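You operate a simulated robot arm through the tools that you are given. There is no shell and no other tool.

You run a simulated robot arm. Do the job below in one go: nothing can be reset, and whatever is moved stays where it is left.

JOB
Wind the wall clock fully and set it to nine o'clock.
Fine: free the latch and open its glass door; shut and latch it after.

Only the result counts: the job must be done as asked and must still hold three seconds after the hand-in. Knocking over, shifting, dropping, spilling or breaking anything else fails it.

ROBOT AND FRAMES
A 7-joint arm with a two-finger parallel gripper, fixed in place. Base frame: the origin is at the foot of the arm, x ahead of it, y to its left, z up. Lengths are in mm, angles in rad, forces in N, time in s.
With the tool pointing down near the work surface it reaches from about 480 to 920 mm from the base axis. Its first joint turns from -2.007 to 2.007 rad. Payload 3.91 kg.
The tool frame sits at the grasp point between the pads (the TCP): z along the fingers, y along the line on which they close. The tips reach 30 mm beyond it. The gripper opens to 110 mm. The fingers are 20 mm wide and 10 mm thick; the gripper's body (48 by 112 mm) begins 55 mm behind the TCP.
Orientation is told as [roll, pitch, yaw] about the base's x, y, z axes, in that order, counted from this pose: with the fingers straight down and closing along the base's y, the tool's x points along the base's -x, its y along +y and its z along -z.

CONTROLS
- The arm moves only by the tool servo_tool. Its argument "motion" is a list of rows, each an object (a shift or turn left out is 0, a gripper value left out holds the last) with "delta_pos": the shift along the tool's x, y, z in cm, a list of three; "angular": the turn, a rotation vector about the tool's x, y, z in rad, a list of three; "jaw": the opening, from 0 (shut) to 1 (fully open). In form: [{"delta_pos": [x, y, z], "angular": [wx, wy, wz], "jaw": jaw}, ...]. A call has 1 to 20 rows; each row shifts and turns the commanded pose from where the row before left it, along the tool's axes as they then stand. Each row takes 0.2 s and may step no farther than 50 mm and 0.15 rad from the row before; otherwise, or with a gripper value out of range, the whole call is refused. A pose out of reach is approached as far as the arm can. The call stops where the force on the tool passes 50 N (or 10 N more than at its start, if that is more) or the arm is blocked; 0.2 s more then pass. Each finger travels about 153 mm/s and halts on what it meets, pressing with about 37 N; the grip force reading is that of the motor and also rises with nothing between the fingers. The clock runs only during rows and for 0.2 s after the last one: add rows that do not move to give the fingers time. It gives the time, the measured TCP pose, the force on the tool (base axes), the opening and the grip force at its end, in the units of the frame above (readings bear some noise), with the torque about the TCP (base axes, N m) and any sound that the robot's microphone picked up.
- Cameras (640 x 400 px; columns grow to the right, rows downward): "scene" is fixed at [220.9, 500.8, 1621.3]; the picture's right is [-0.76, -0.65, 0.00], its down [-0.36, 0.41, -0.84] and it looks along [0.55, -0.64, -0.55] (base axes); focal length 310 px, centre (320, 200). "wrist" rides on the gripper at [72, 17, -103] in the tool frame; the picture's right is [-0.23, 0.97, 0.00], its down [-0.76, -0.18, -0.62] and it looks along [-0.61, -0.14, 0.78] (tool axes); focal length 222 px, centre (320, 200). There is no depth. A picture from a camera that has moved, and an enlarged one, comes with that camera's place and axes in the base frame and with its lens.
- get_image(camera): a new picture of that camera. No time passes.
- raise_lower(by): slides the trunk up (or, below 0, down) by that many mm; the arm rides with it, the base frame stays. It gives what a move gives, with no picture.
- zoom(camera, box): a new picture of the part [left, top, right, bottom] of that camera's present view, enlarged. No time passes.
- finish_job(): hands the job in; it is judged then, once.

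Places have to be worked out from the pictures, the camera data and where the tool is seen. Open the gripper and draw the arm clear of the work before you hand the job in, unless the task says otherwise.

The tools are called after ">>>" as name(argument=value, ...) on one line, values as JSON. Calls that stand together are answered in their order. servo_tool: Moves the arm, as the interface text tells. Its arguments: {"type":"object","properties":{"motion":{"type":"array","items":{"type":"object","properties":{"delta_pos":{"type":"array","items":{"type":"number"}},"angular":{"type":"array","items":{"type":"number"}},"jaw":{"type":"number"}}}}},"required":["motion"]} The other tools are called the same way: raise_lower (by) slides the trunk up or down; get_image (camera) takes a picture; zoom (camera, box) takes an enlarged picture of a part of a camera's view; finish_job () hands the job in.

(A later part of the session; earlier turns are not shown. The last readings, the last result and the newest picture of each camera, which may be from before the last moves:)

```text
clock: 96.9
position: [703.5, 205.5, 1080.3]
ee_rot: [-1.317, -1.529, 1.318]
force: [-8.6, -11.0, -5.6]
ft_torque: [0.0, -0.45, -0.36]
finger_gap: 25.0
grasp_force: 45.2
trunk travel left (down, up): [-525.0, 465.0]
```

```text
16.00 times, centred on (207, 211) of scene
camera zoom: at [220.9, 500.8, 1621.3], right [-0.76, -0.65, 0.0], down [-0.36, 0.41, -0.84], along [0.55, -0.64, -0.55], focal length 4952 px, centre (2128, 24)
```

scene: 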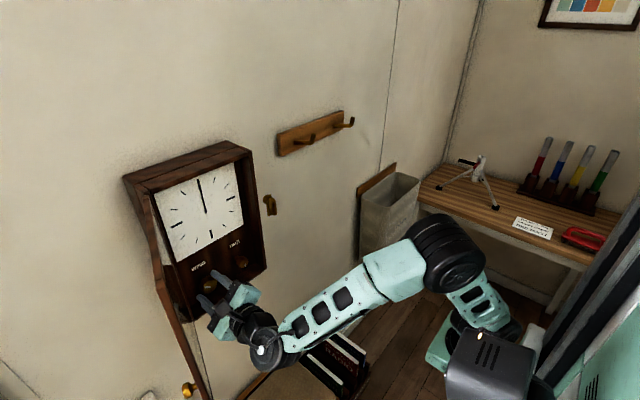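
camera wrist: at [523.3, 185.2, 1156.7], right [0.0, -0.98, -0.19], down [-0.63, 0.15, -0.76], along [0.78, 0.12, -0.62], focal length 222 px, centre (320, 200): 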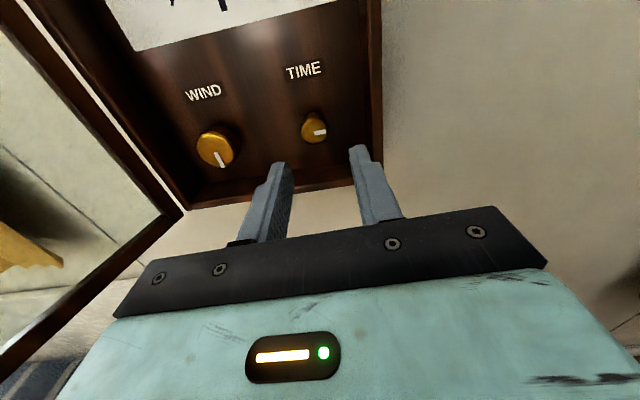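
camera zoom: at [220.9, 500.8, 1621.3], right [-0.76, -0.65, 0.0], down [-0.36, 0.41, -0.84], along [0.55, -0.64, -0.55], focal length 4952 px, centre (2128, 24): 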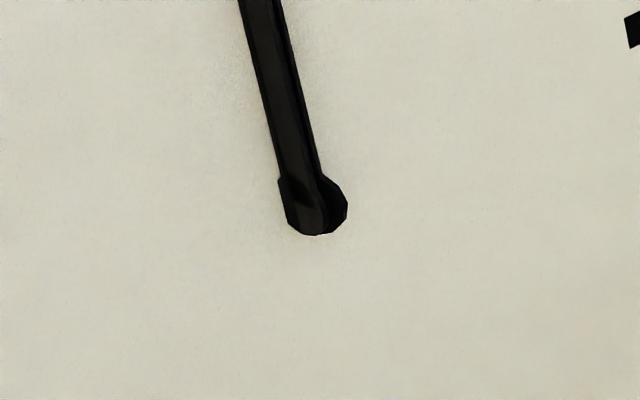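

The hands clearly twist about their own length as the knob turns (minute hand faster than hour hand) instead of sweeping, so I need the gear ratio. I sample at steady steps counter-clockwise.

>>> servo_tool(motion=[{"delta_pos": [-0.1, -0.1, 0]}, {"angular": [0, 0, -0.1]}, {"angular": [0, 0, -0.1]}])

>>> zoom(camera="scene", box=[199, 187, 209, 197])

>>> servo_tool(motion=[{"angular": [0, 0, -0.1]}, {"angular": [0, 0, -0.1]}])

>>> zoom(camera="scene", box=[199, 187, 209, 197])

>>> servo_tool(motion=[{"angular": [0, 0, -0.1]}, {"angular": [0, 0, -0.1]}])

>>> zoom(camera="scene", box=[199, 187, 209, 197])

>>> servo_tool(motion=[{"angular": [0, 0, -0.1]}, {"angular": [0, 0, -0.1]}])

>>> zoom(camera="scene", box=[199, 187, 209, 197])

```text
clock: 97.7
position: [703.5, 204.4, 1080.7]
ee_rot: [-1.519, -1.331, 1.522]
force: [-4.6, -1.3, -5.8]
ft_torque: [0.01, 1.33, -0.67]
finger_gap: 25.1
grasp_force: 45.0
trunk travel left (down, up): [-525.0, 465.0]
```

```text
16.00 times, centred on (204, 192) of scene
camera zoom: at [220.9, 500.8, 1621.3], right [-0.76, -0.65, 0.0], down [-0.36, 0.41, -0.84], along [0.55, -0.64, -0.55], focal length 4952 px, centre (2176, 328)
```

zoom: 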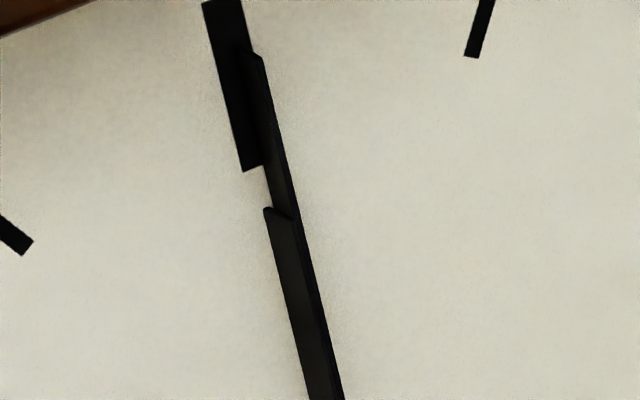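

```text
clock: 98.3
position: [702.7, 204.5, 1079.5]
ee_rot: [-1.547, -1.129, 1.546]
force: [-4.1, -0.4, -8.4]
ft_torque: [0.03, 0.68, -0.78]
finger_gap: 25.4
grasp_force: 44.8
trunk travel left (down, up): [-525.0, 465.0]
```

```text
16.00 times, centred on (204, 192) of scene
camera zoom: at [220.9, 500.8, 1621.3], right [-0.76, -0.65, 0.0], down [-0.36, 0.41, -0.84], along [0.55, -0.64, -0.55], focal length 4952 px, centre (2176, 328)
```

zoom: 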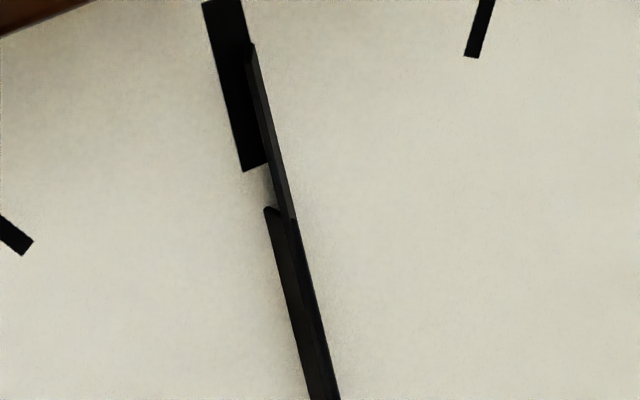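

```text
clock: 98.9
position: [701.8, 204.9, 1080.9]
ee_rot: [-1.552, -0.93, 1.558]
force: [1.6, 4.2, -6.6]
ft_torque: [0.03, 0.72, -1.12]
finger_gap: 25.3
grasp_force: 45.2
trunk travel left (down, up): [-525.0, 465.0]
```

```text
16.00 times, centred on (204, 192) of scene
camera zoom: at [220.9, 500.8, 1621.3], right [-0.76, -0.65, 0.0], down [-0.36, 0.41, -0.84], along [0.55, -0.64, -0.55], focal length 4952 px, centre (2176, 328)
```

zoom: 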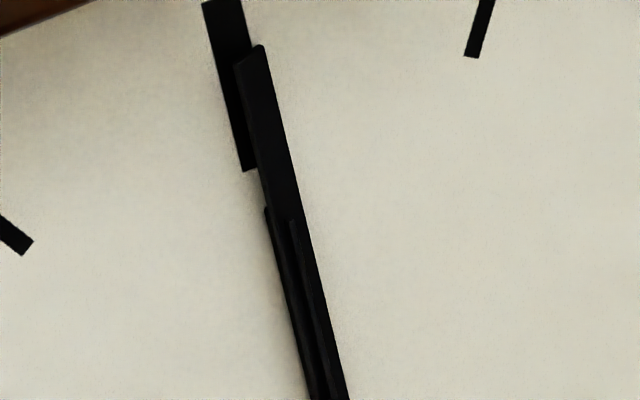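

```text
clock: 99.5
position: [703.1, 204.3, 1080.7]
ee_rot: [-1.558, -0.729, 1.561]
force: [-3.1, 4.8, -9.0]
ft_torque: [-0.01, 0.18, -1.23]
finger_gap: 25.2
grasp_force: 44.4
trunk travel left (down, up): [-525.0, 465.0]
```

```text
16.00 times, centred on (204, 192) of scene
camera zoom: at [220.9, 500.8, 1621.3], right [-0.76, -0.65, 0.0], down [-0.36, 0.41, -0.84], along [0.55, -0.64, -0.55], focal length 4952 px, centre (2176, 328)
```

zoom: 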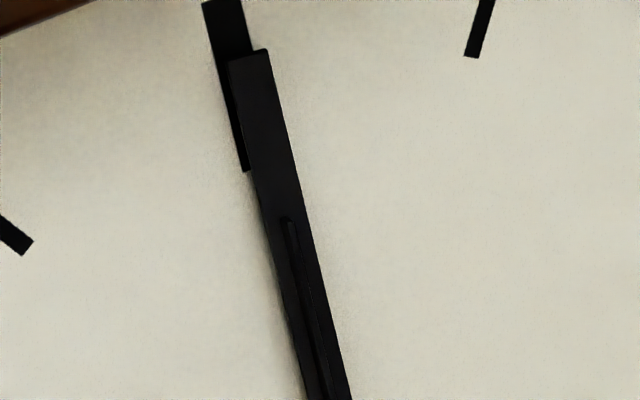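

The minute hand twists about three times the knob angle. I continue sampling through the knob's original position to see the hour hand's behaviour.

>>> servo_tool(motion=[{"angular": [0, 0, -0.1]}, {"angular": [0, 0, -0.1]}])

>>> zoom(camera="scene", box=[190, 170, 225, 220])

>>> servo_tool(motion=[{"angular": [0, 0, -0.085]}, {"angular": [0, 0, -0.085]}])

>>> zoom(camera="scene", box=[190, 170, 225, 220])

>>> servo_tool(motion=[{"angular": [0, 0, -0.1]}, {"angular": [0, 0, -0.1]}, {"angular": [0, 0, -0.1]}])

>>> zoom(camera="scene", box=[190, 170, 225, 220])

>>> zoom(camera="wrist", box=[230, 90, 420, 230])

```text
clock: 100.1
position: [702.8, 204.7, 1080.2]
ee_rot: [-1.559, -0.528, 1.562]
force: [1.6, 4.0, -7.3]
ft_torque: [0.0, 0.02, -1.44]
finger_gap: 25.2
grasp_force: 45.6
trunk travel left (down, up): [-525.0, 465.0]
```

```text
8.00 times, centred on (208, 195) of scene
camera zoom: at [220.9, 500.8, 1621.3], right [-0.76, -0.65, 0.0], down [-0.36, 0.41, -0.84], along [0.55, -0.64, -0.55], focal length 2476 px, centre (1220, 240)
```

zoom: 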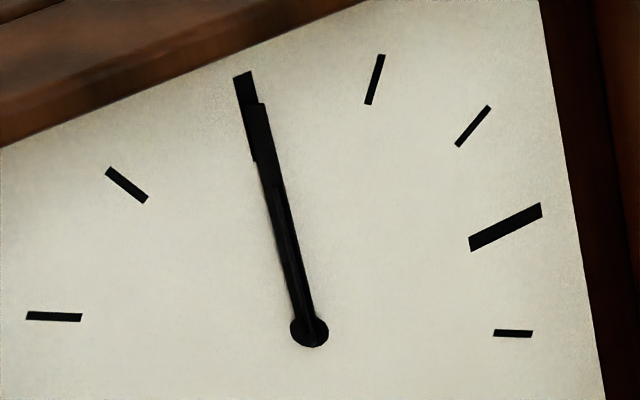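

```text
clock: 100.7
position: [702.9, 205.0, 1080.4]
ee_rot: [-1.561, -0.36, 1.566]
force: [0.1, 4.2, -7.2]
ft_torque: [-0.01, -0.27, -1.25]
finger_gap: 25.1
grasp_force: 45.1
trunk travel left (down, up): [-525.0, 465.0]
```

```text
8.00 times, centred on (208, 195) of scene
camera zoom: at [220.9, 500.8, 1621.3], right [-0.76, -0.65, 0.0], down [-0.36, 0.41, -0.84], along [0.55, -0.64, -0.55], focal length 2476 px, centre (1220, 240)
```

zoom: 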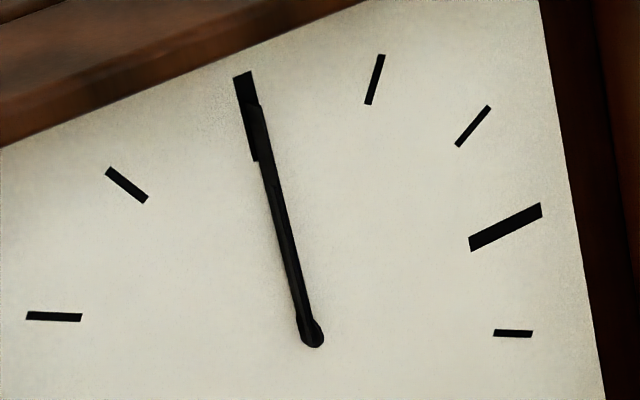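

```text
clock: 101.5
position: [702.3, 205.3, 1080.8]
ee_rot: [-1.562, -0.06, 1.569]
force: [3.8, 3.1, -5.9]
ft_torque: [-0.01, -0.67, -1.1]
finger_gap: 25.1
grasp_force: 45.1
trunk travel left (down, up): [-525.0, 465.0]
```

```text
8.00 times, centred on (208, 195) of scene
camera zoom: at [220.9, 500.8, 1621.3], right [-0.76, -0.65, 0.0], down [-0.36, 0.41, -0.84], along [0.55, -0.64, -0.55], focal length 2476 px, centre (1220, 240)
```

zoom: 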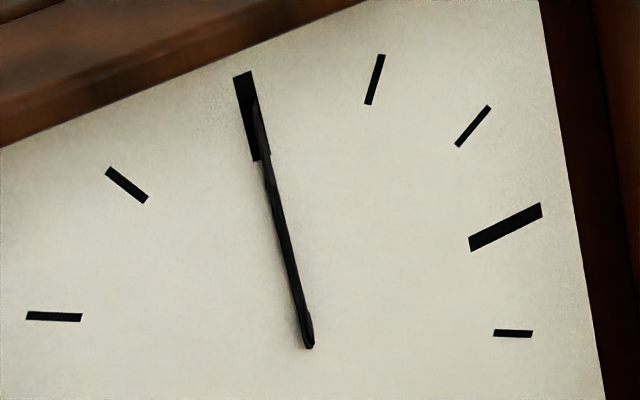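

```text
2.86 times, centred on (325, 160) of wrist
camera zoom: at [600.3, 133.4, 1060.0], right [-0.01, 0.28, -0.96], down [-0.62, 0.75, 0.23], along [0.79, 0.6, 0.17], focal length 635 px, centre (306, 314)
```

zoom: 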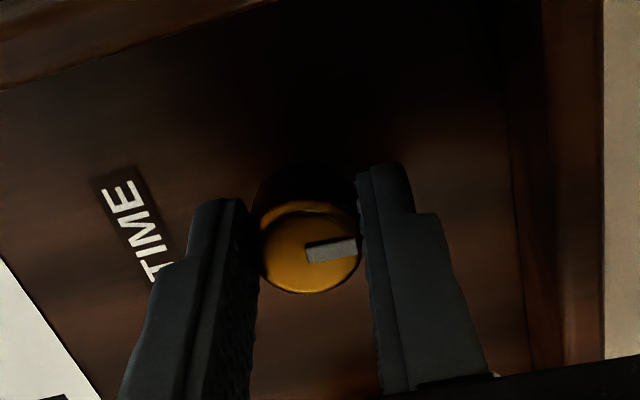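

At the knob's original position both hands look thin and exactly aligned (as at the start). I zoom closely here to measure this zero state.

>>> zoom(camera="scene", box=[194, 177, 204, 187])

>>> zoom(camera="scene", box=[199, 187, 209, 197])

>>> zoom(camera="scene", box=[202, 206, 212, 216])

```text
16.00 times, centred on (199, 182) of scene
camera zoom: at [220.9, 500.8, 1621.3], right [-0.76, -0.65, 0.0], down [-0.36, 0.41, -0.84], along [0.55, -0.64, -0.55], focal length 4952 px, centre (2256, 488)
```

zoom: 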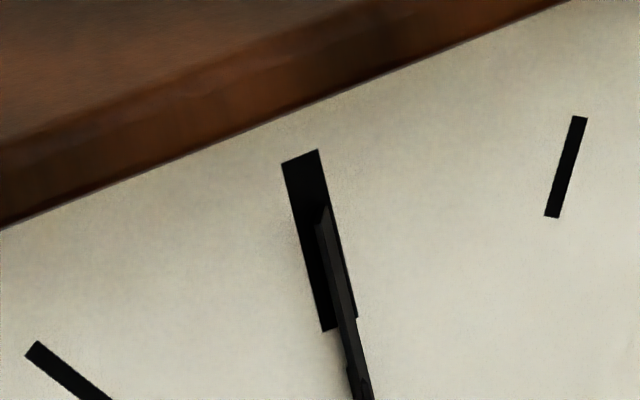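

```text
16.00 times, centred on (204, 192) of scene
camera zoom: at [220.9, 500.8, 1621.3], right [-0.76, -0.65, 0.0], down [-0.36, 0.41, -0.84], along [0.55, -0.64, -0.55], focal length 4952 px, centre (2176, 328)
```

zoom: 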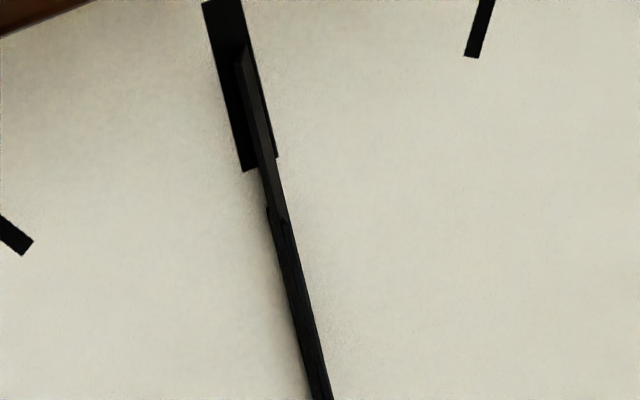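

```text
16.00 times, centred on (207, 211) of scene
camera zoom: at [220.9, 500.8, 1621.3], right [-0.76, -0.65, 0.0], down [-0.36, 0.41, -0.84], along [0.55, -0.64, -0.55], focal length 4952 px, centre (2128, 24)
```

zoom: 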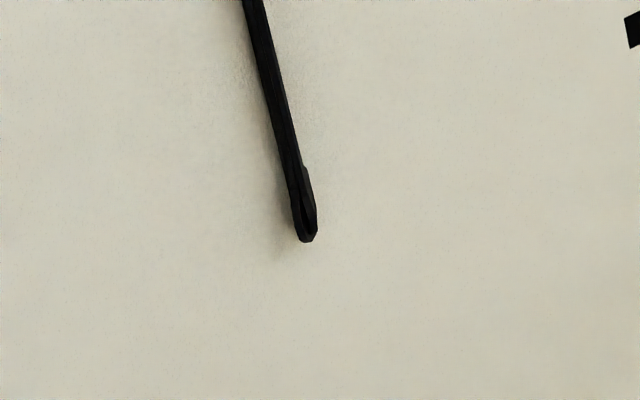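

At zero both hands are aligned, as at a 12:00 start; the minute hand makes 3 twists per knob turn, so one knob turn should be 3 hours. I'll go forward (clockwise) three turns for nine o'clock, checking the hour hand at each full turn.

>>> servo_tool(motion=[{"angular": [0, 0, 0.142]}, {"angular": [0, 0, 0.142]}, {"angular": [0, 0, 0.142]}, {"angular": [0, 0, 0.142]}, {"angular": [0, 0, 0.142]}, {"angular": [0, 0, 0.142]}, {"angular": [0, 0, 0.142]}, {"angular": [0, 0, 0.142]}, {"angular": [0, 0, 0.142]}, {"angular": [0, 0, 0.142]}, {"angular": [0, 0, 0.142]}, {"angular": [0, 0, 0.142]}, {"angular": [0, 0, 0.142]}, {"angular": [0, 0, 0.142]}, {"angular": [0, 0, 0.142]}])

>>> zoom(camera="wrist", box=[230, 90, 420, 230])

>>> zoom(camera="scene", box=[199, 187, 209, 197])

```text
clock: 104.7
position: [702.9, 204.8, 1079.7]
ee_rot: [1.551, -0.948, -1.557]
force: [0.9, 1.4, -11.3]
ft_torque: [0.03, -0.07, 0.74]
finger_gap: 25.3
grasp_force: 44.9
trunk travel left (down, up): [-525.0, 465.0]
```

```text
2.86 times, centred on (325, 160) of wrist
camera zoom: at [600.1, 261.3, 1032.0], right [0.01, 0.66, 0.75], down [-0.62, -0.59, 0.52], along [0.79, -0.47, 0.4], focal length 635 px, centre (306, 314)
```

zoom: 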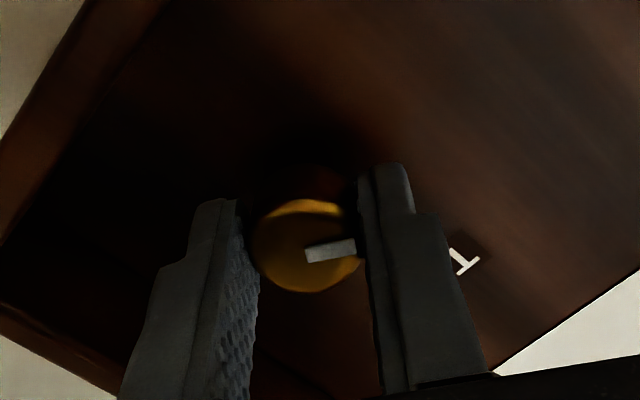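

```text
16.00 times, centred on (204, 192) of scene
camera zoom: at [220.9, 500.8, 1621.3], right [-0.76, -0.65, 0.0], down [-0.36, 0.41, -0.84], along [0.55, -0.64, -0.55], focal length 4952 px, centre (2176, 328)
```

zoom: 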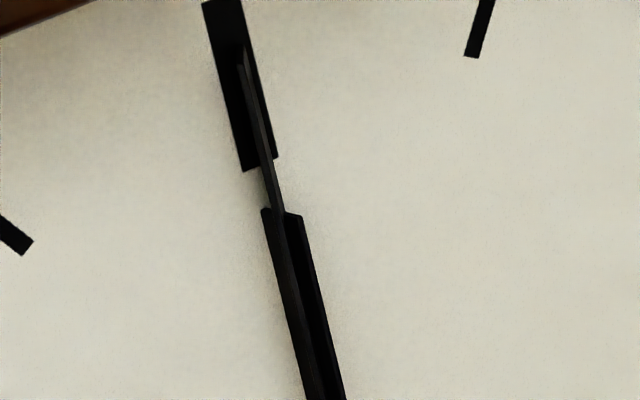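

The minute hand made exactly one revolution for ~2.14 rad of knob, confirming 3:1, and the hour hand is slowly turning too. I open, rotate the hand back for a new stroke.

>>> servo_tool(motion=[{"jaw": 0.2}, {"jaw": 0.36}, {}, {"angular": [0, 0, -0.144]}, {"angular": [0, 0, -0.144]}, {"angular": [0, 0, -0.144]}, {"angular": [0, 0, -0.144]}, {"angular": [0, 0, -0.144]}, {"angular": [0, 0, -0.144]}, {"angular": [0, 0, -0.144]}, {"angular": [0, 0, -0.144]}, {"angular": [0, 0, -0.144]}, {"angular": [0, 0, -0.144]}, {"angular": [0, 0, -0.144]}, {"angular": [0, 0, -0.144]}, {"angular": [0, 0, -0.144]}, {"angular": [0, 0, -0.144]}, {"angular": [0, 0, -0.144]}, {"angular": [0, 0, -0.144]}])

>>> zoom(camera="wrist", box=[230, 90, 420, 230])

```text
clock: 108.7
position: [703.5, 206.4, 1080.5]
ee_rot: [-1.561, 0.113, 1.571]
force: [0.5, 0.5, -0.3]
ft_torque: [-0.01, -0.04, -0.02]
finger_gap: 39.6
grasp_force: 0.1
trunk travel left (down, up): [-525.0, 465.0]
```

```text
2.86 times, centred on (325, 160) of wrist
camera zoom: at [600.3, 131.4, 1072.8], right [-0.01, 0.12, -0.99], down [-0.62, 0.78, 0.1], along [0.78, 0.62, 0.06], focal length 635 px, centre (306, 314)
```

zoom: 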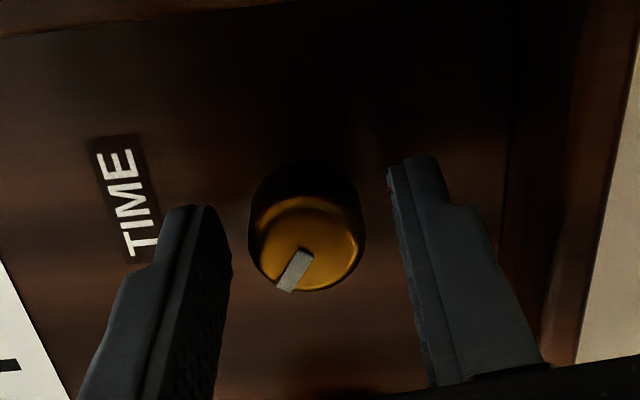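

>>> servo_tool(motion=[{"angular": [0, 0, -0.144]}, {"angular": [0, 0, -0.144]}, {"angular": [0, 0, -0.144]}, {"angular": [0, 0, -0.144]}, {"angular": [0, 0, -0.144]}, {"angular": [0, 0, -0.144]}, {"angular": [0, 0, -0.144]}, {"angular": [0, 0, -0.144]}, {"angular": [0, 0, -0.144]}, {"angular": [0, 0, -0.144]}, {"angular": [0, 0, -0.144]}, {"angular": [0, 0, -0.144]}, {"angular": [0, 0, -0.144]}, {"angular": [0, 0, -0.144]}, {"angular": [0, 0, -0.144]}, {"jaw": 0.2}, {"jaw": 0.0}, {}, {}])

>>> zoom(camera="wrist", box=[230, 90, 420, 230])

```text
clock: 112.7
position: [703.4, 204.5, 1080.0]
ee_rot: [1.556, 0.869, -1.584]
force: [1.1, 2.4, -1.5]
ft_torque: [0.01, -0.26, -0.3]
finger_gap: 25.2
grasp_force: 44.4
trunk travel left (down, up): [-525.0, 465.0]
```

```text
2.86 times, centred on (325, 160) of wrist
camera zoom: at [601.7, 238.8, 1147.4], right [0.0, -0.89, 0.45], down [-0.63, -0.35, -0.69], along [0.78, -0.28, -0.56], focal length 635 px, centre (306, 314)
```

zoom: 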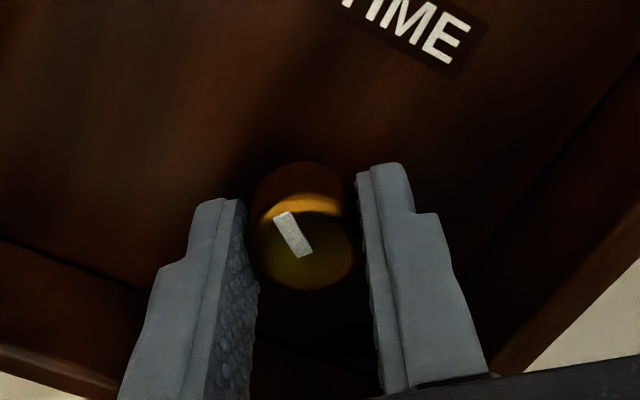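

Gripped again at knob angle ≈2.14 rad. I wind on clockwise to one full turn (2π) in two calls, checking the torque.

>>> servo_tool(motion=[{"angular": [0, 0, 0.138]}, {"angular": [0, 0, 0.138]}, {"angular": [0, 0, 0.138]}, {"angular": [0, 0, 0.138]}, {"angular": [0, 0, 0.138]}, {"angular": [0, 0, 0.138]}, {"angular": [0, 0, 0.138]}, {"angular": [0, 0, 0.138]}, {"angular": [0, 0, 0.138]}, {"angular": [0, 0, 0.138]}, {"angular": [0, 0, 0.138]}, {"angular": [0, 0, 0.138]}, {"angular": [0, 0, 0.138]}, {"angular": [0, 0, 0.138]}, {"angular": [0, 0, 0.138]}])

>>> zoom(camera="scene", box=[190, 170, 225, 220])

>>> servo_tool(motion=[{"angular": [0, 0, 0.138]}, {"angular": [0, 0, 0.138]}, {"angular": [0, 0, 0.138]}, {"angular": [0, 0, 0.138]}, {"angular": [0, 0, 0.138]}, {"angular": [0, 0, 0.138]}, {"angular": [0, 0, 0.138]}, {"angular": [0, 0, 0.138]}, {"angular": [0, 0, 0.138]}, {"angular": [0, 0, 0.138]}, {"angular": [0, 0, 0.138]}, {"angular": [0, 0, 0.138]}, {"angular": [0, 0, 0.138]}, {"angular": [0, 0, 0.138]}, {"angular": [0, 0, 0.138]}])

>>> zoom(camera="scene", box=[190, 170, 225, 220])

>>> zoom(camera="wrist", box=[230, 90, 420, 230])

```text
clock: 115.9
position: [702.7, 205.0, 1079.5]
ee_rot: [-1.56, 0.199, 1.573]
force: [0.2, 2.2, -5.7]
ft_torque: [0.01, -0.48, 1.45]
finger_gap: 25.1
grasp_force: 44.9
trunk travel left (down, up): [-525.0, 465.0]
```

```text
8.00 times, centred on (208, 195) of scene
camera zoom: at [220.9, 500.8, 1621.3], right [-0.76, -0.65, 0.0], down [-0.36, 0.41, -0.84], along [0.55, -0.64, -0.55], focal length 2476 px, centre (1220, 240)
```

zoom: 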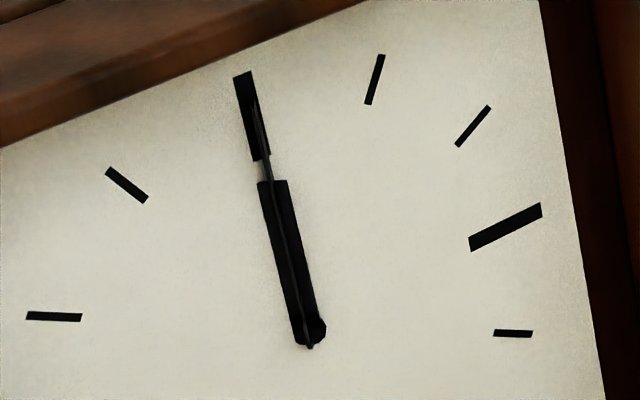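

```text
clock: 119.1
position: [702.7, 206.0, 1081.9]
ee_rot: [1.54, -1.267, -1.543]
force: [2.5, 6.7, -2.5]
ft_torque: [-0.66, 0.25, 0.44]
finger_gap: 25.5
grasp_force: 44.9
trunk travel left (down, up): [-525.0, 465.0]
```

```text
8.00 times, centred on (208, 195) of scene
camera zoom: at [220.9, 500.8, 1621.3], right [-0.76, -0.65, 0.0], down [-0.36, 0.41, -0.84], along [0.55, -0.64, -0.55], focal length 2476 px, centre (1220, 240)
```

zoom: 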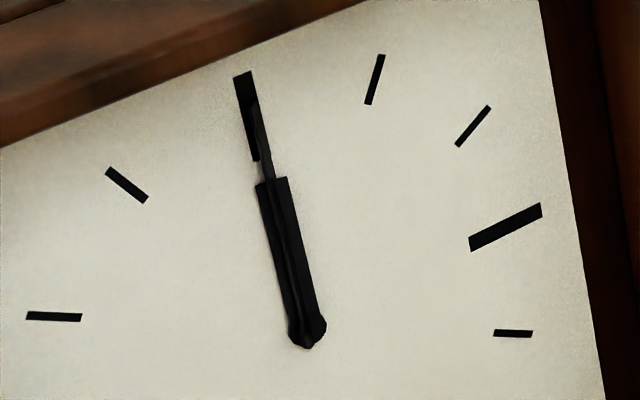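

```text
2.86 times, centred on (325, 160) of wrist
camera zoom: at [600.3, 242.6, 1017.6], right [0.01, 0.86, 0.51], down [-0.62, -0.39, 0.68], along [0.79, -0.32, 0.53], focal length 635 px, centre (306, 314)
```

zoom: 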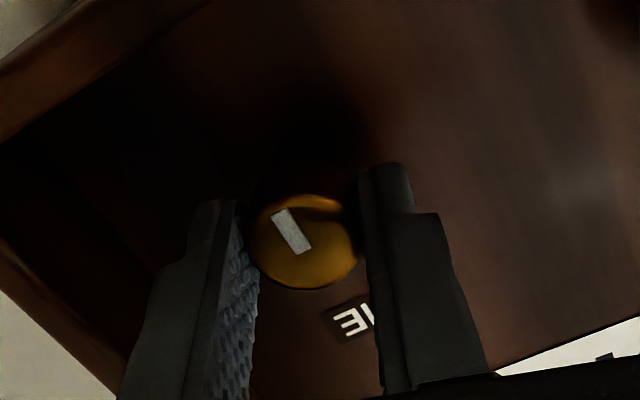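

There is a resisting torque of 0.66 N·m now at one full turn. I press slightly more to see whether the TIME knob has a stop here.

>>> servo_tool(motion=[{"angular": [0, 0, 0.07]}, {"angular": [0, 0, 0.07]}])

>>> zoom(camera="wrist", box=[230, 90, 420, 230])

>>> zoom(camera="scene", box=[199, 187, 209, 197])

>>> zoom(camera="scene", box=[202, 206, 212, 216])

```text
clock: 119.7
position: [701.9, 205.2, 1082.3]
ee_rot: [1.547, -1.129, -1.555]
force: [2.3, 0.5, 0.3]
ft_torque: [-0.42, -0.13, 0.36]
finger_gap: 25.6
grasp_force: 45.2
trunk travel left (down, up): [-525.0, 465.0]
```

```text
2.86 times, centred on (325, 160) of wrist
camera zoom: at [600.3, 251.1, 1023.6], right [0.01, 0.78, 0.62], down [-0.62, -0.48, 0.62], along [0.79, -0.39, 0.48], focal length 635 px, centre (306, 314)
```

zoom: 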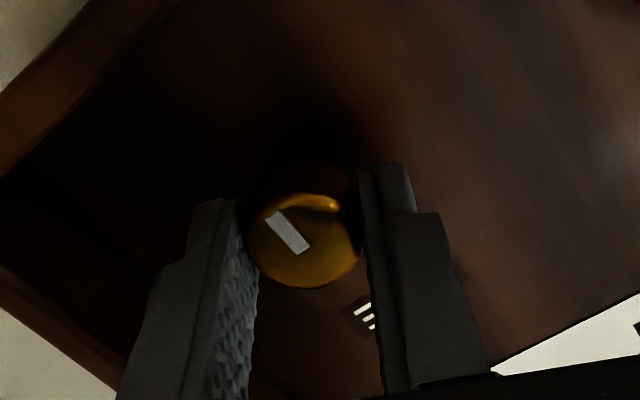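

```text
16.00 times, centred on (204, 192) of scene
camera zoom: at [220.9, 500.8, 1621.3], right [-0.76, -0.65, 0.0], down [-0.36, 0.41, -0.84], along [0.55, -0.64, -0.55], focal length 4952 px, centre (2176, 328)
```

zoom: 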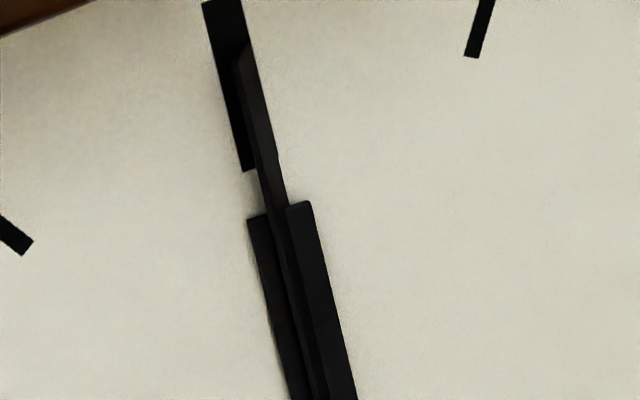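

```text
16.00 times, centred on (207, 211) of scene
camera zoom: at [220.9, 500.8, 1621.3], right [-0.76, -0.65, 0.0], down [-0.36, 0.41, -0.84], along [0.55, -0.64, -0.55], focal length 4952 px, centre (2128, 24)
```

zoom: 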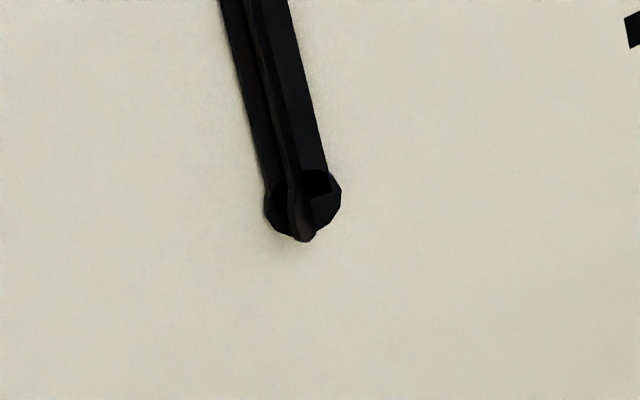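

The knob slipped in the grip, so there is a stop exactly one turn clockwise from the start. I now turn back counter-clockwise to learn the full range and read the hand states on the way.

>>> servo_tool(motion=[{"angular": [0, 0, -0.143]}, {"angular": [0, 0, -0.143]}, {"angular": [0, 0, -0.143]}, {"angular": [0, 0, -0.143]}, {"angular": [0, 0, -0.143]}, {"angular": [0, 0, -0.143]}, {"angular": [0, 0, -0.143]}, {"angular": [0, 0, -0.143]}, {"angular": [0, 0, -0.143]}, {"angular": [0, 0, -0.143]}, {"angular": [0, 0, -0.143]}, {"angular": [0, 0, -0.143]}, {"angular": [0, 0, -0.143]}, {"angular": [0, 0, -0.143]}, {"angular": [0, 0, -0.143]}])

>>> servo_tool(motion=[{"angular": [0, 0, -0.143]}, {"angular": [0, 0, -0.143]}, {"angular": [0, 0, -0.143]}, {"angular": [0, 0, -0.143]}, {"angular": [0, 0, -0.143]}, {"angular": [0, 0, -0.143]}, {"angular": [0, 0, -0.143]}, {"angular": [0, 0, -0.143]}, {"angular": [0, 0, -0.143]}, {"angular": [0, 0, -0.143]}, {"angular": [0, 0, -0.143]}, {"angular": [0, 0, -0.143]}, {"angular": [0, 0, -0.143]}, {"angular": [0, 0, -0.143]}, {"angular": [0, 0, -0.143]}])

>>> zoom(camera="wrist", box=[230, 90, 420, 230])

>>> zoom(camera="scene", box=[199, 187, 209, 197])

```text
clock: 122.9
position: [702.1, 206.0, 1080.1]
ee_rot: [-1.561, 0.138, 1.571]
force: [5.3, 10.1, 1.6]
ft_torque: [0.02, -0.84, -0.89]
finger_gap: 25.7
grasp_force: 44.9
trunk travel left (down, up): [-525.0, 465.0]
```

```text
clock: 126.1
position: [701.8, 204.8, 1080.6]
ee_rot: [1.554, 0.859, -1.587]
force: [0.9, 4.1, -5.4]
ft_torque: [0.0, 0.9, -0.92]
finger_gap: 25.7
grasp_force: 44.7
trunk travel left (down, up): [-525.0, 465.0]
```

```text
2.86 times, centred on (325, 160) of wrist
camera zoom: at [601.3, 239.4, 1146.8], right [0.0, -0.89, 0.46], down [-0.63, -0.36, -0.69], along [0.78, -0.29, -0.56], focal length 635 px, centre (306, 314)
```

zoom: 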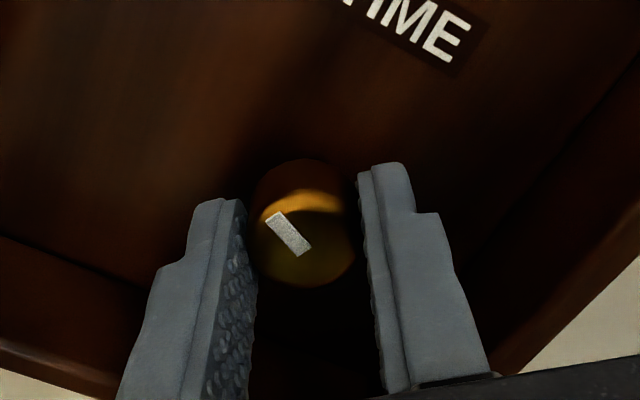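

```text
16.00 times, centred on (204, 192) of scene
camera zoom: at [220.9, 500.8, 1621.3], right [-0.76, -0.65, 0.0], down [-0.36, 0.41, -0.84], along [0.55, -0.64, -0.55], focal length 4952 px, centre (2176, 328)
```

zoom: 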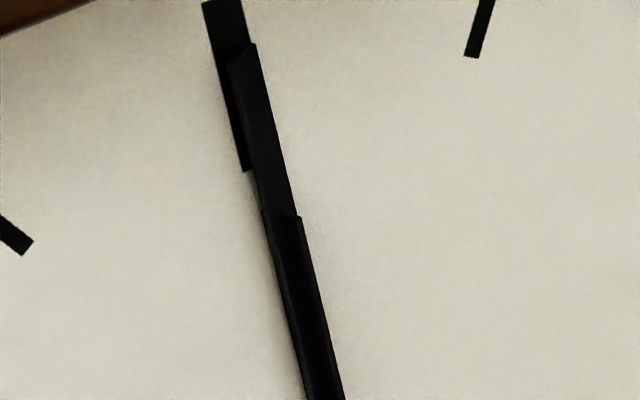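

Consistent (knob ≈1.99 rad). I re-grip from the other end of the wrist range for the next counter-clockwise stroke.

>>> servo_tool(motion=[{"jaw": 0.2}, {"jaw": 0.36}, {}, {"angular": [0, 0, 0.146]}, {"angular": [0, 0, 0.146]}, {"angular": [0, 0, 0.146]}, {"angular": [0, 0, 0.146]}, {"angular": [0, 0, 0.146]}, {"angular": [0, 0, 0.146]}, {"angular": [0, 0, 0.146]}, {"angular": [0, 0, 0.146]}, {"angular": [0, 0, 0.146]}, {"angular": [0, 0, 0.146]}, {"angular": [0, 0, 0.146]}, {"angular": [0, 0, 0.146]}, {"angular": [0, 0, 0.146]}, {"angular": [0, 0, 0.146]}, {"angular": [0, 0, 0.146]}, {"angular": [0, 0, 0.146]}])

>>> servo_tool(motion=[{"angular": [0, 0, 0.146]}, {"angular": [0, 0, 0.146]}, {"angular": [0, 0, 0.146]}, {"angular": [0, 0, 0.146]}, {"angular": [0, 0, 0.146]}, {"angular": [0, 0, 0.146]}, {"angular": [0, 0, 0.146]}, {"angular": [0, 0, 0.146]}, {"angular": [0, 0, 0.146]}, {"angular": [0, 0, 0.146]}, {"angular": [0, 0, 0.146]}, {"angular": [0, 0, 0.146]}, {"angular": [0, 0, 0.146]}, {"angular": [0, 0, 0.146]}, {"jaw": 0.2}, {"jaw": 0.0}, {}, {}])

>>> zoom(camera="wrist", box=[230, 90, 420, 230])

```text
clock: 130.1
position: [703.0, 204.5, 1079.7]
ee_rot: [-1.561, -0.063, 1.568]
force: [-0.2, -0.7, -0.5]
ft_torque: [-0.03, 0.0, 0.01]
finger_gap: 39.7
grasp_force: 0.1
trunk travel left (down, up): [-525.0, 465.0]
```

```text
clock: 133.9
position: [701.5, 204.4, 1080.5]
ee_rot: [1.552, -1.037, -1.555]
force: [4.9, 4.4, 3.3]
ft_torque: [0.01, -0.01, 0.48]
finger_gap: 25.7
grasp_force: 45.5
trunk travel left (down, up): [-525.0, 465.0]
```

```text
2.86 times, centred on (325, 160) of wrist
camera zoom: at [599.9, 256.3, 1027.7], right [0.01, 0.72, 0.69], down [-0.62, -0.54, 0.57], along [0.79, -0.43, 0.44], focal length 635 px, centre (306, 314)
```

zoom: 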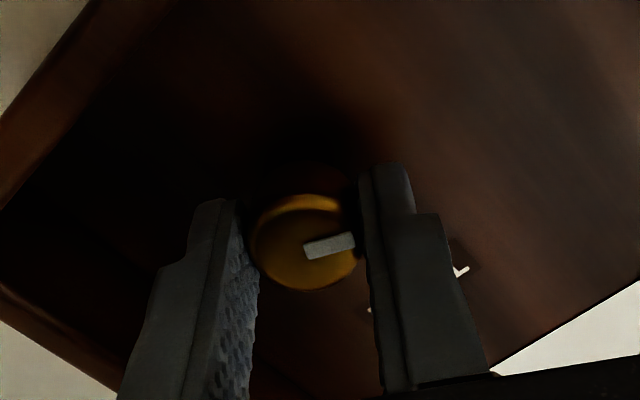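

Gripped again. I turn counter-clockwise to knob ≈ +0.78 rad first, where my model says the minute hand should lie flat and the hour hand be square to it, and look.

>>> servo_tool(motion=[{"angular": [0, 0, -0.134]}, {"angular": [0, 0, -0.134]}, {"angular": [0, 0, -0.134]}, {"angular": [0, 0, -0.134]}, {"angular": [0, 0, -0.134]}, {"angular": [0, 0, -0.134]}, {"angular": [0, 0, -0.134]}, {"angular": [0, 0, -0.134]}, {"angular": [0, 0, -0.134]}, {}])

>>> zoom(camera="scene", box=[199, 187, 209, 197])

>>> zoom(camera="scene", box=[202, 206, 212, 216])

>>> zoom(camera="scene", box=[194, 177, 204, 187])

>>> zoom(camera="wrist", box=[230, 90, 420, 230])

```text
clock: 136.1
position: [701.9, 205.0, 1079.9]
ee_rot: [-1.554, -0.897, 1.558]
force: [0.3, 7.7, 3.1]
ft_torque: [0.02, 0.18, -0.53]
finger_gap: 25.4
grasp_force: 44.8
trunk travel left (down, up): [-525.0, 465.0]
```

```text
16.00 times, centred on (204, 192) of scene
camera zoom: at [220.9, 500.8, 1621.3], right [-0.76, -0.65, 0.0], down [-0.36, 0.41, -0.84], along [0.55, -0.64, -0.55], focal length 4952 px, centre (2176, 328)
```

zoom: 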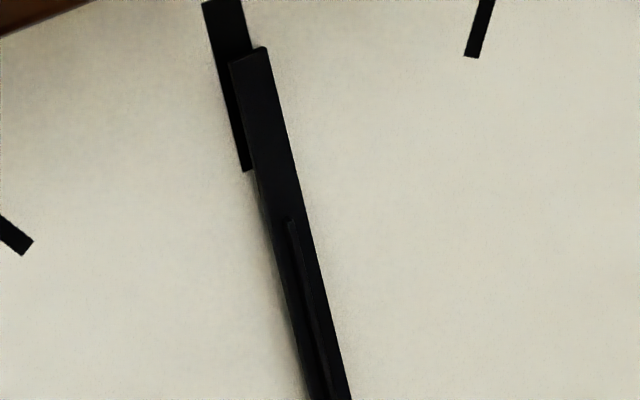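

```text
16.00 times, centred on (207, 211) of scene
camera zoom: at [220.9, 500.8, 1621.3], right [-0.76, -0.65, 0.0], down [-0.36, 0.41, -0.84], along [0.55, -0.64, -0.55], focal length 4952 px, centre (2128, 24)
```

zoom: 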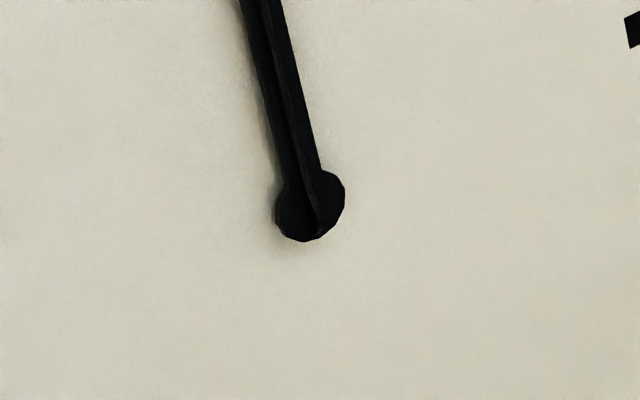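

```text
16.00 times, centred on (199, 182) of scene
camera zoom: at [220.9, 500.8, 1621.3], right [-0.76, -0.65, 0.0], down [-0.36, 0.41, -0.84], along [0.55, -0.64, -0.55], focal length 4952 px, centre (2256, 488)
```

zoom: 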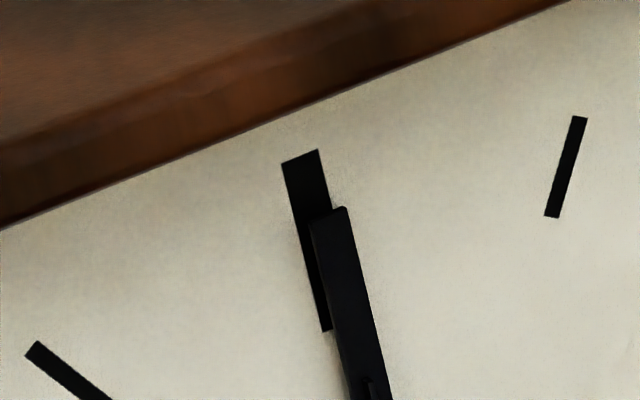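

```text
2.86 times, centred on (325, 160) of wrist
camera zoom: at [599.8, 173.2, 1014.2], right [0.0, 0.9, -0.43], down [-0.62, 0.34, 0.71], along [0.79, 0.27, 0.55], focal length 635 px, centre (306, 314)
```

zoom: 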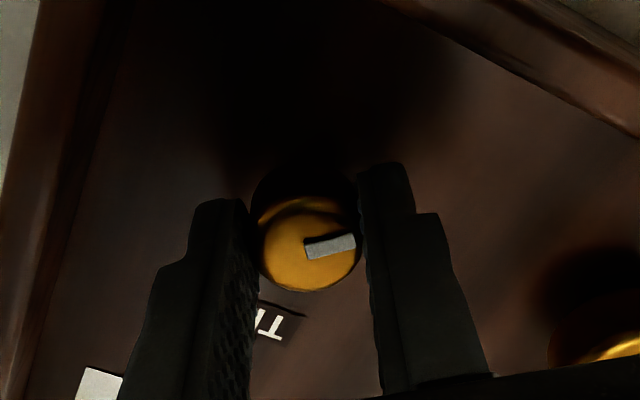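

The minute hand is now exactly parallel to the dial (flat) and the hour hand stands square to it — this is x:00 with the hour hand at a quarter (9 or 3). To tell 9 from 3, I check the knob's counter-clockwise limit; I continue that way.

>>> servo_tool(motion=[{"angular": [0, 0, -0.143]}, {"angular": [0, 0, -0.143]}, {"angular": [0, 0, -0.143]}, {"angular": [0, 0, -0.143]}, {"angular": [0, 0, -0.143]}, {"angular": [0, 0, -0.143]}, {"angular": [0, 0, -0.143]}, {"angular": [0, 0, -0.143]}, {"angular": [0, 0, -0.143]}, {"angular": [0, 0, -0.143]}, {"angular": [0, 0, -0.143]}])

>>> servo_tool(motion=[{"angular": [0, 0, -0.143]}, {"angular": [0, 0, -0.143]}, {"angular": [0, 0, -0.143]}, {"angular": [0, 0, -0.143]}, {"angular": [0, 0, -0.143]}, {"angular": [0, 0, -0.143]}, {"angular": [0, 0, -0.143]}, {"angular": [0, 0, -0.143]}, {"angular": [0, 0, -0.143]}, {"angular": [0, 0, -0.143]}, {"angular": [0, 0, -0.143]}])

>>> zoom(camera="wrist", box=[230, 90, 420, 230])

>>> zoom(camera="scene", box=[190, 170, 225, 220])

```text
clock: 138.5
position: [702.7, 205.2, 1079.3]
ee_rot: [-1.556, 0.677, 1.579]
force: [0.4, 7.8, -1.5]
ft_torque: [0.06, -1.15, -0.4]
finger_gap: 25.5
grasp_force: 45.2
trunk travel left (down, up): [-525.0, 465.0]
```

```text
clock: 140.9
position: [701.8, 206.3, 1080.6]
ee_rot: [1.555, 0.892, -1.585]
force: [-1.2, 5.4, -1.7]
ft_torque: [-0.01, 0.7, -1.18]
finger_gap: 25.2
grasp_force: 45.7
trunk travel left (down, up): [-525.0, 465.0]
```

```text
2.86 times, centred on (325, 160) of wrist
camera zoom: at [601.3, 237.5, 1148.4], right [0.0, -0.9, 0.43], down [-0.63, -0.34, -0.7], along [0.78, -0.27, -0.57], focal length 635 px, centre (306, 314)
```

zoom: 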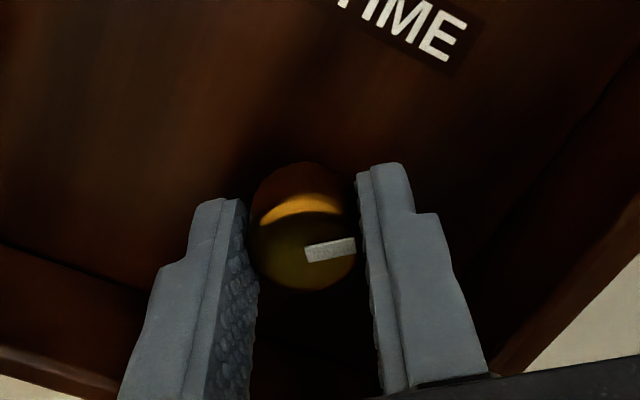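

```text
8.00 times, centred on (208, 195) of scene
camera zoom: at [220.9, 500.8, 1621.3], right [-0.76, -0.65, 0.0], down [-0.36, 0.41, -0.84], along [0.55, -0.64, -0.55], focal length 2476 px, centre (1220, 240)
```

zoom: 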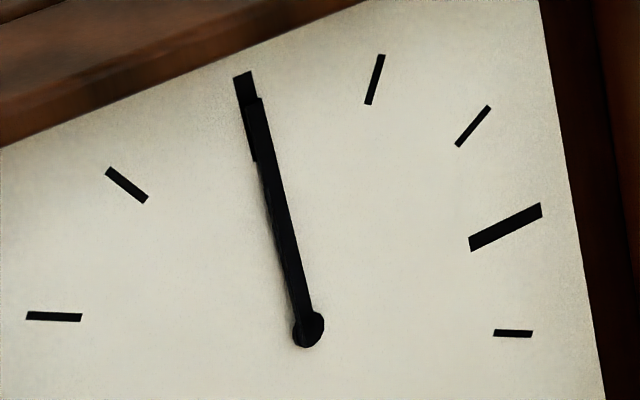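

No stop yet at knob ≈ -2.37 rad. I re-grip for another counter-clockwise stroke.

>>> servo_tool(motion=[{"jaw": 0.2}, {"jaw": 0.36}, {}, {"angular": [0, 0, 0.146]}, {"angular": [0, 0, 0.146]}, {"angular": [0, 0, 0.146]}, {"angular": [0, 0, 0.146]}, {"angular": [0, 0, 0.146]}, {"angular": [0, 0, 0.146]}, {"angular": [0, 0, 0.146]}, {"angular": [0, 0, 0.146]}, {"angular": [0, 0, 0.146]}, {"angular": [0, 0, 0.146]}, {"angular": [0, 0, 0.146]}, {"angular": [0, 0, 0.146]}, {"angular": [0, 0, 0.146]}, {"angular": [0, 0, 0.146]}, {"angular": [0, 0, 0.146]}, {"angular": [0, 0, 0.146]}])

>>> servo_tool(motion=[{"angular": [0, 0, 0.146]}, {"angular": [0, 0, 0.146]}, {"angular": [0, 0, 0.146]}, {"angular": [0, 0, 0.146]}, {"angular": [0, 0, 0.146]}, {"angular": [0, 0, 0.146]}, {"angular": [0, 0, 0.146]}, {"angular": [0, 0, 0.146]}, {"angular": [0, 0, 0.146]}, {"angular": [0, 0, 0.146]}, {"angular": [0, 0, 0.146]}, {"angular": [0, 0, 0.146]}, {"angular": [0, 0, 0.146]}, {"angular": [0, 0, 0.146]}, {"jaw": 0.2}, {"jaw": 0.0}, {}, {}])

>>> servo_tool(motion=[{"angular": [0, 0, -0.143]}, {"angular": [0, 0, -0.143]}, {"angular": [0, 0, -0.143]}, {"angular": [0, 0, -0.143]}, {"angular": [0, 0, -0.143]}, {"angular": [0, 0, -0.143]}, {"angular": [0, 0, -0.143]}, {"angular": [0, 0, -0.143]}, {"angular": [0, 0, -0.143]}, {"angular": [0, 0, -0.143]}, {"angular": [0, 0, -0.143]}, {"angular": [0, 0, -0.143]}, {"angular": [0, 0, -0.143]}])

>>> zoom(camera="wrist", box=[230, 90, 420, 230])

```text
clock: 144.9
position: [703.8, 204.5, 1080.2]
ee_rot: [-1.56, -0.093, 1.569]
force: [-0.6, -0.7, -1.1]
ft_torque: [-0.02, 0.0, 0.03]
finger_gap: 39.7
grasp_force: 0.0
trunk travel left (down, up): [-525.0, 465.0]
```

```text
clock: 148.7
position: [702.9, 205.5, 1080.2]
ee_rot: [1.553, -1.005, -1.554]
force: [4.0, 2.7, 1.6]
ft_torque: [0.01, -0.02, 0.5]
finger_gap: 25.4
grasp_force: 44.7
trunk travel left (down, up): [-525.0, 465.0]
```

```text
clock: 151.5
position: [702.7, 205.5, 1080.7]
ee_rot: [-1.562, -0.274, 1.567]
force: [5.3, 10.5, 0.7]
ft_torque: [0.0, -0.38, -0.54]
finger_gap: 25.1
grasp_force: 45.0
trunk travel left (down, up): [-525.0, 465.0]
```

```text
2.86 times, centred on (325, 160) of wrist
camera zoom: at [600.4, 139.9, 1045.3], right [-0.01, 0.48, -0.88], down [-0.62, 0.68, 0.38], along [0.79, 0.55, 0.29], focal length 635 px, centre (306, 314)
```

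zoom: 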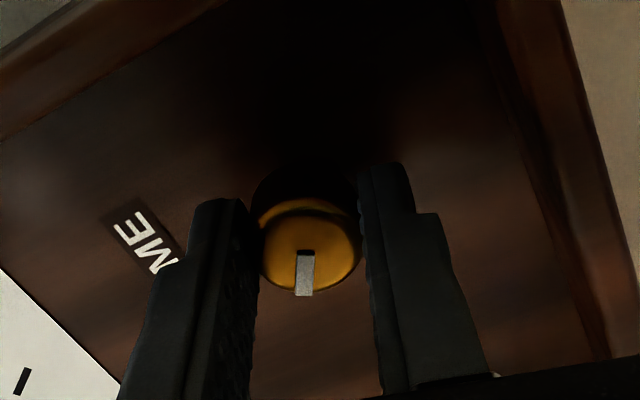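

Knob ≈ -4.23 rad, still free. I continue toward -2π and beyond, watching the torque.

>>> servo_tool(motion=[{"angular": [0, 0, -0.14]}, {"angular": [0, 0, -0.14]}, {"angular": [0, 0, -0.14]}, {"angular": [0, 0, -0.14]}, {"angular": [0, 0, -0.14]}, {"angular": [0, 0, -0.14]}, {"angular": [0, 0, -0.14]}, {"angular": [0, 0, -0.14]}, {"angular": [0, 0, -0.14]}, {"angular": [0, 0, -0.14]}, {"angular": [0, 0, -0.14]}, {"angular": [0, 0, -0.14]}, {"angular": [0, 0, -0.14]}])

>>> zoom(camera="wrist", box=[230, 90, 420, 230])

>>> servo_tool(motion=[{"angular": [0, 0, -0.1]}, {"angular": [0, 0, -0.1]}, {"angular": [0, 0, -0.1]}, {"angular": [0, 0, -0.1]}])

>>> zoom(camera="wrist", box=[230, 90, 420, 230])

>>> zoom(camera="scene", box=[199, 187, 209, 197])

```text
clock: 154.3
position: [702.6, 204.4, 1080.9]
ee_rot: [-1.195, 1.543, 1.944]
force: [0.8, 3.7, 0.7]
ft_torque: [-0.01, -0.43, 0.02]
finger_gap: 25.2
grasp_force: 45.0
trunk travel left (down, up): [-525.0, 465.0]
```

```text
2.86 times, centred on (325, 160) of wrist
camera zoom: at [601.3, 186.4, 1153.4], right [0.0, -0.97, -0.25], down [-0.63, 0.2, -0.75], along [0.78, 0.16, -0.61], focal length 635 px, centre (306, 314)
```

zoom: 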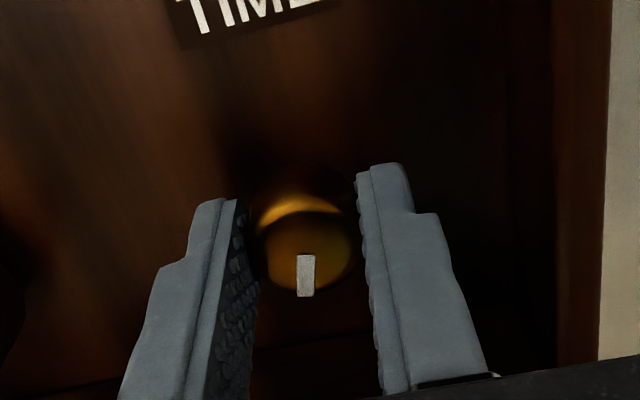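

```text
clock: 155.3
position: [701.7, 205.5, 1079.9]
ee_rot: [1.539, 1.2, -1.601]
force: [-0.2, 1.9, -0.3]
ft_torque: [0.5, 0.16, -0.15]
finger_gap: 25.8
grasp_force: 44.8
trunk travel left (down, up): [-525.0, 465.0]
```

```text
2.86 times, centred on (325, 160) of wrist
camera zoom: at [601.5, 215.7, 1154.9], right [0.0, -0.99, 0.14], down [-0.63, -0.11, -0.77], along [0.78, -0.09, -0.63], focal length 635 px, centre (306, 314)
```

zoom: 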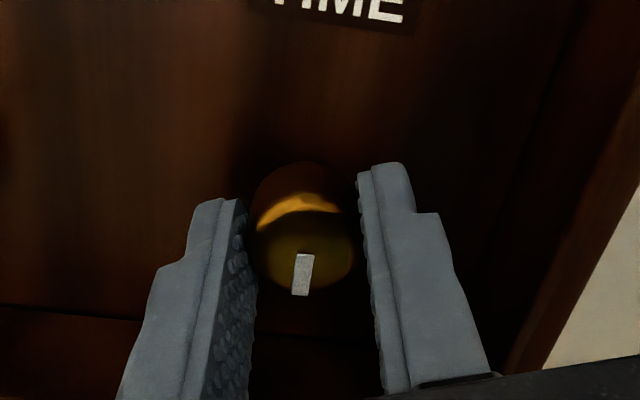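

```text
16.00 times, centred on (204, 192) of scene
camera zoom: at [220.9, 500.8, 1621.3], right [-0.76, -0.65, 0.0], down [-0.36, 0.41, -0.84], along [0.55, -0.64, -0.55], focal length 4952 px, centre (2176, 328)
```

zoom: 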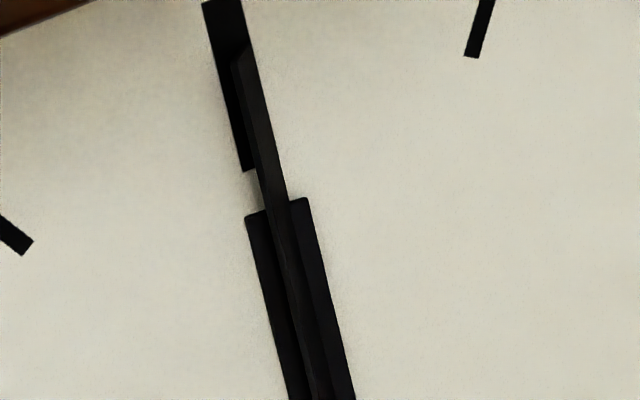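

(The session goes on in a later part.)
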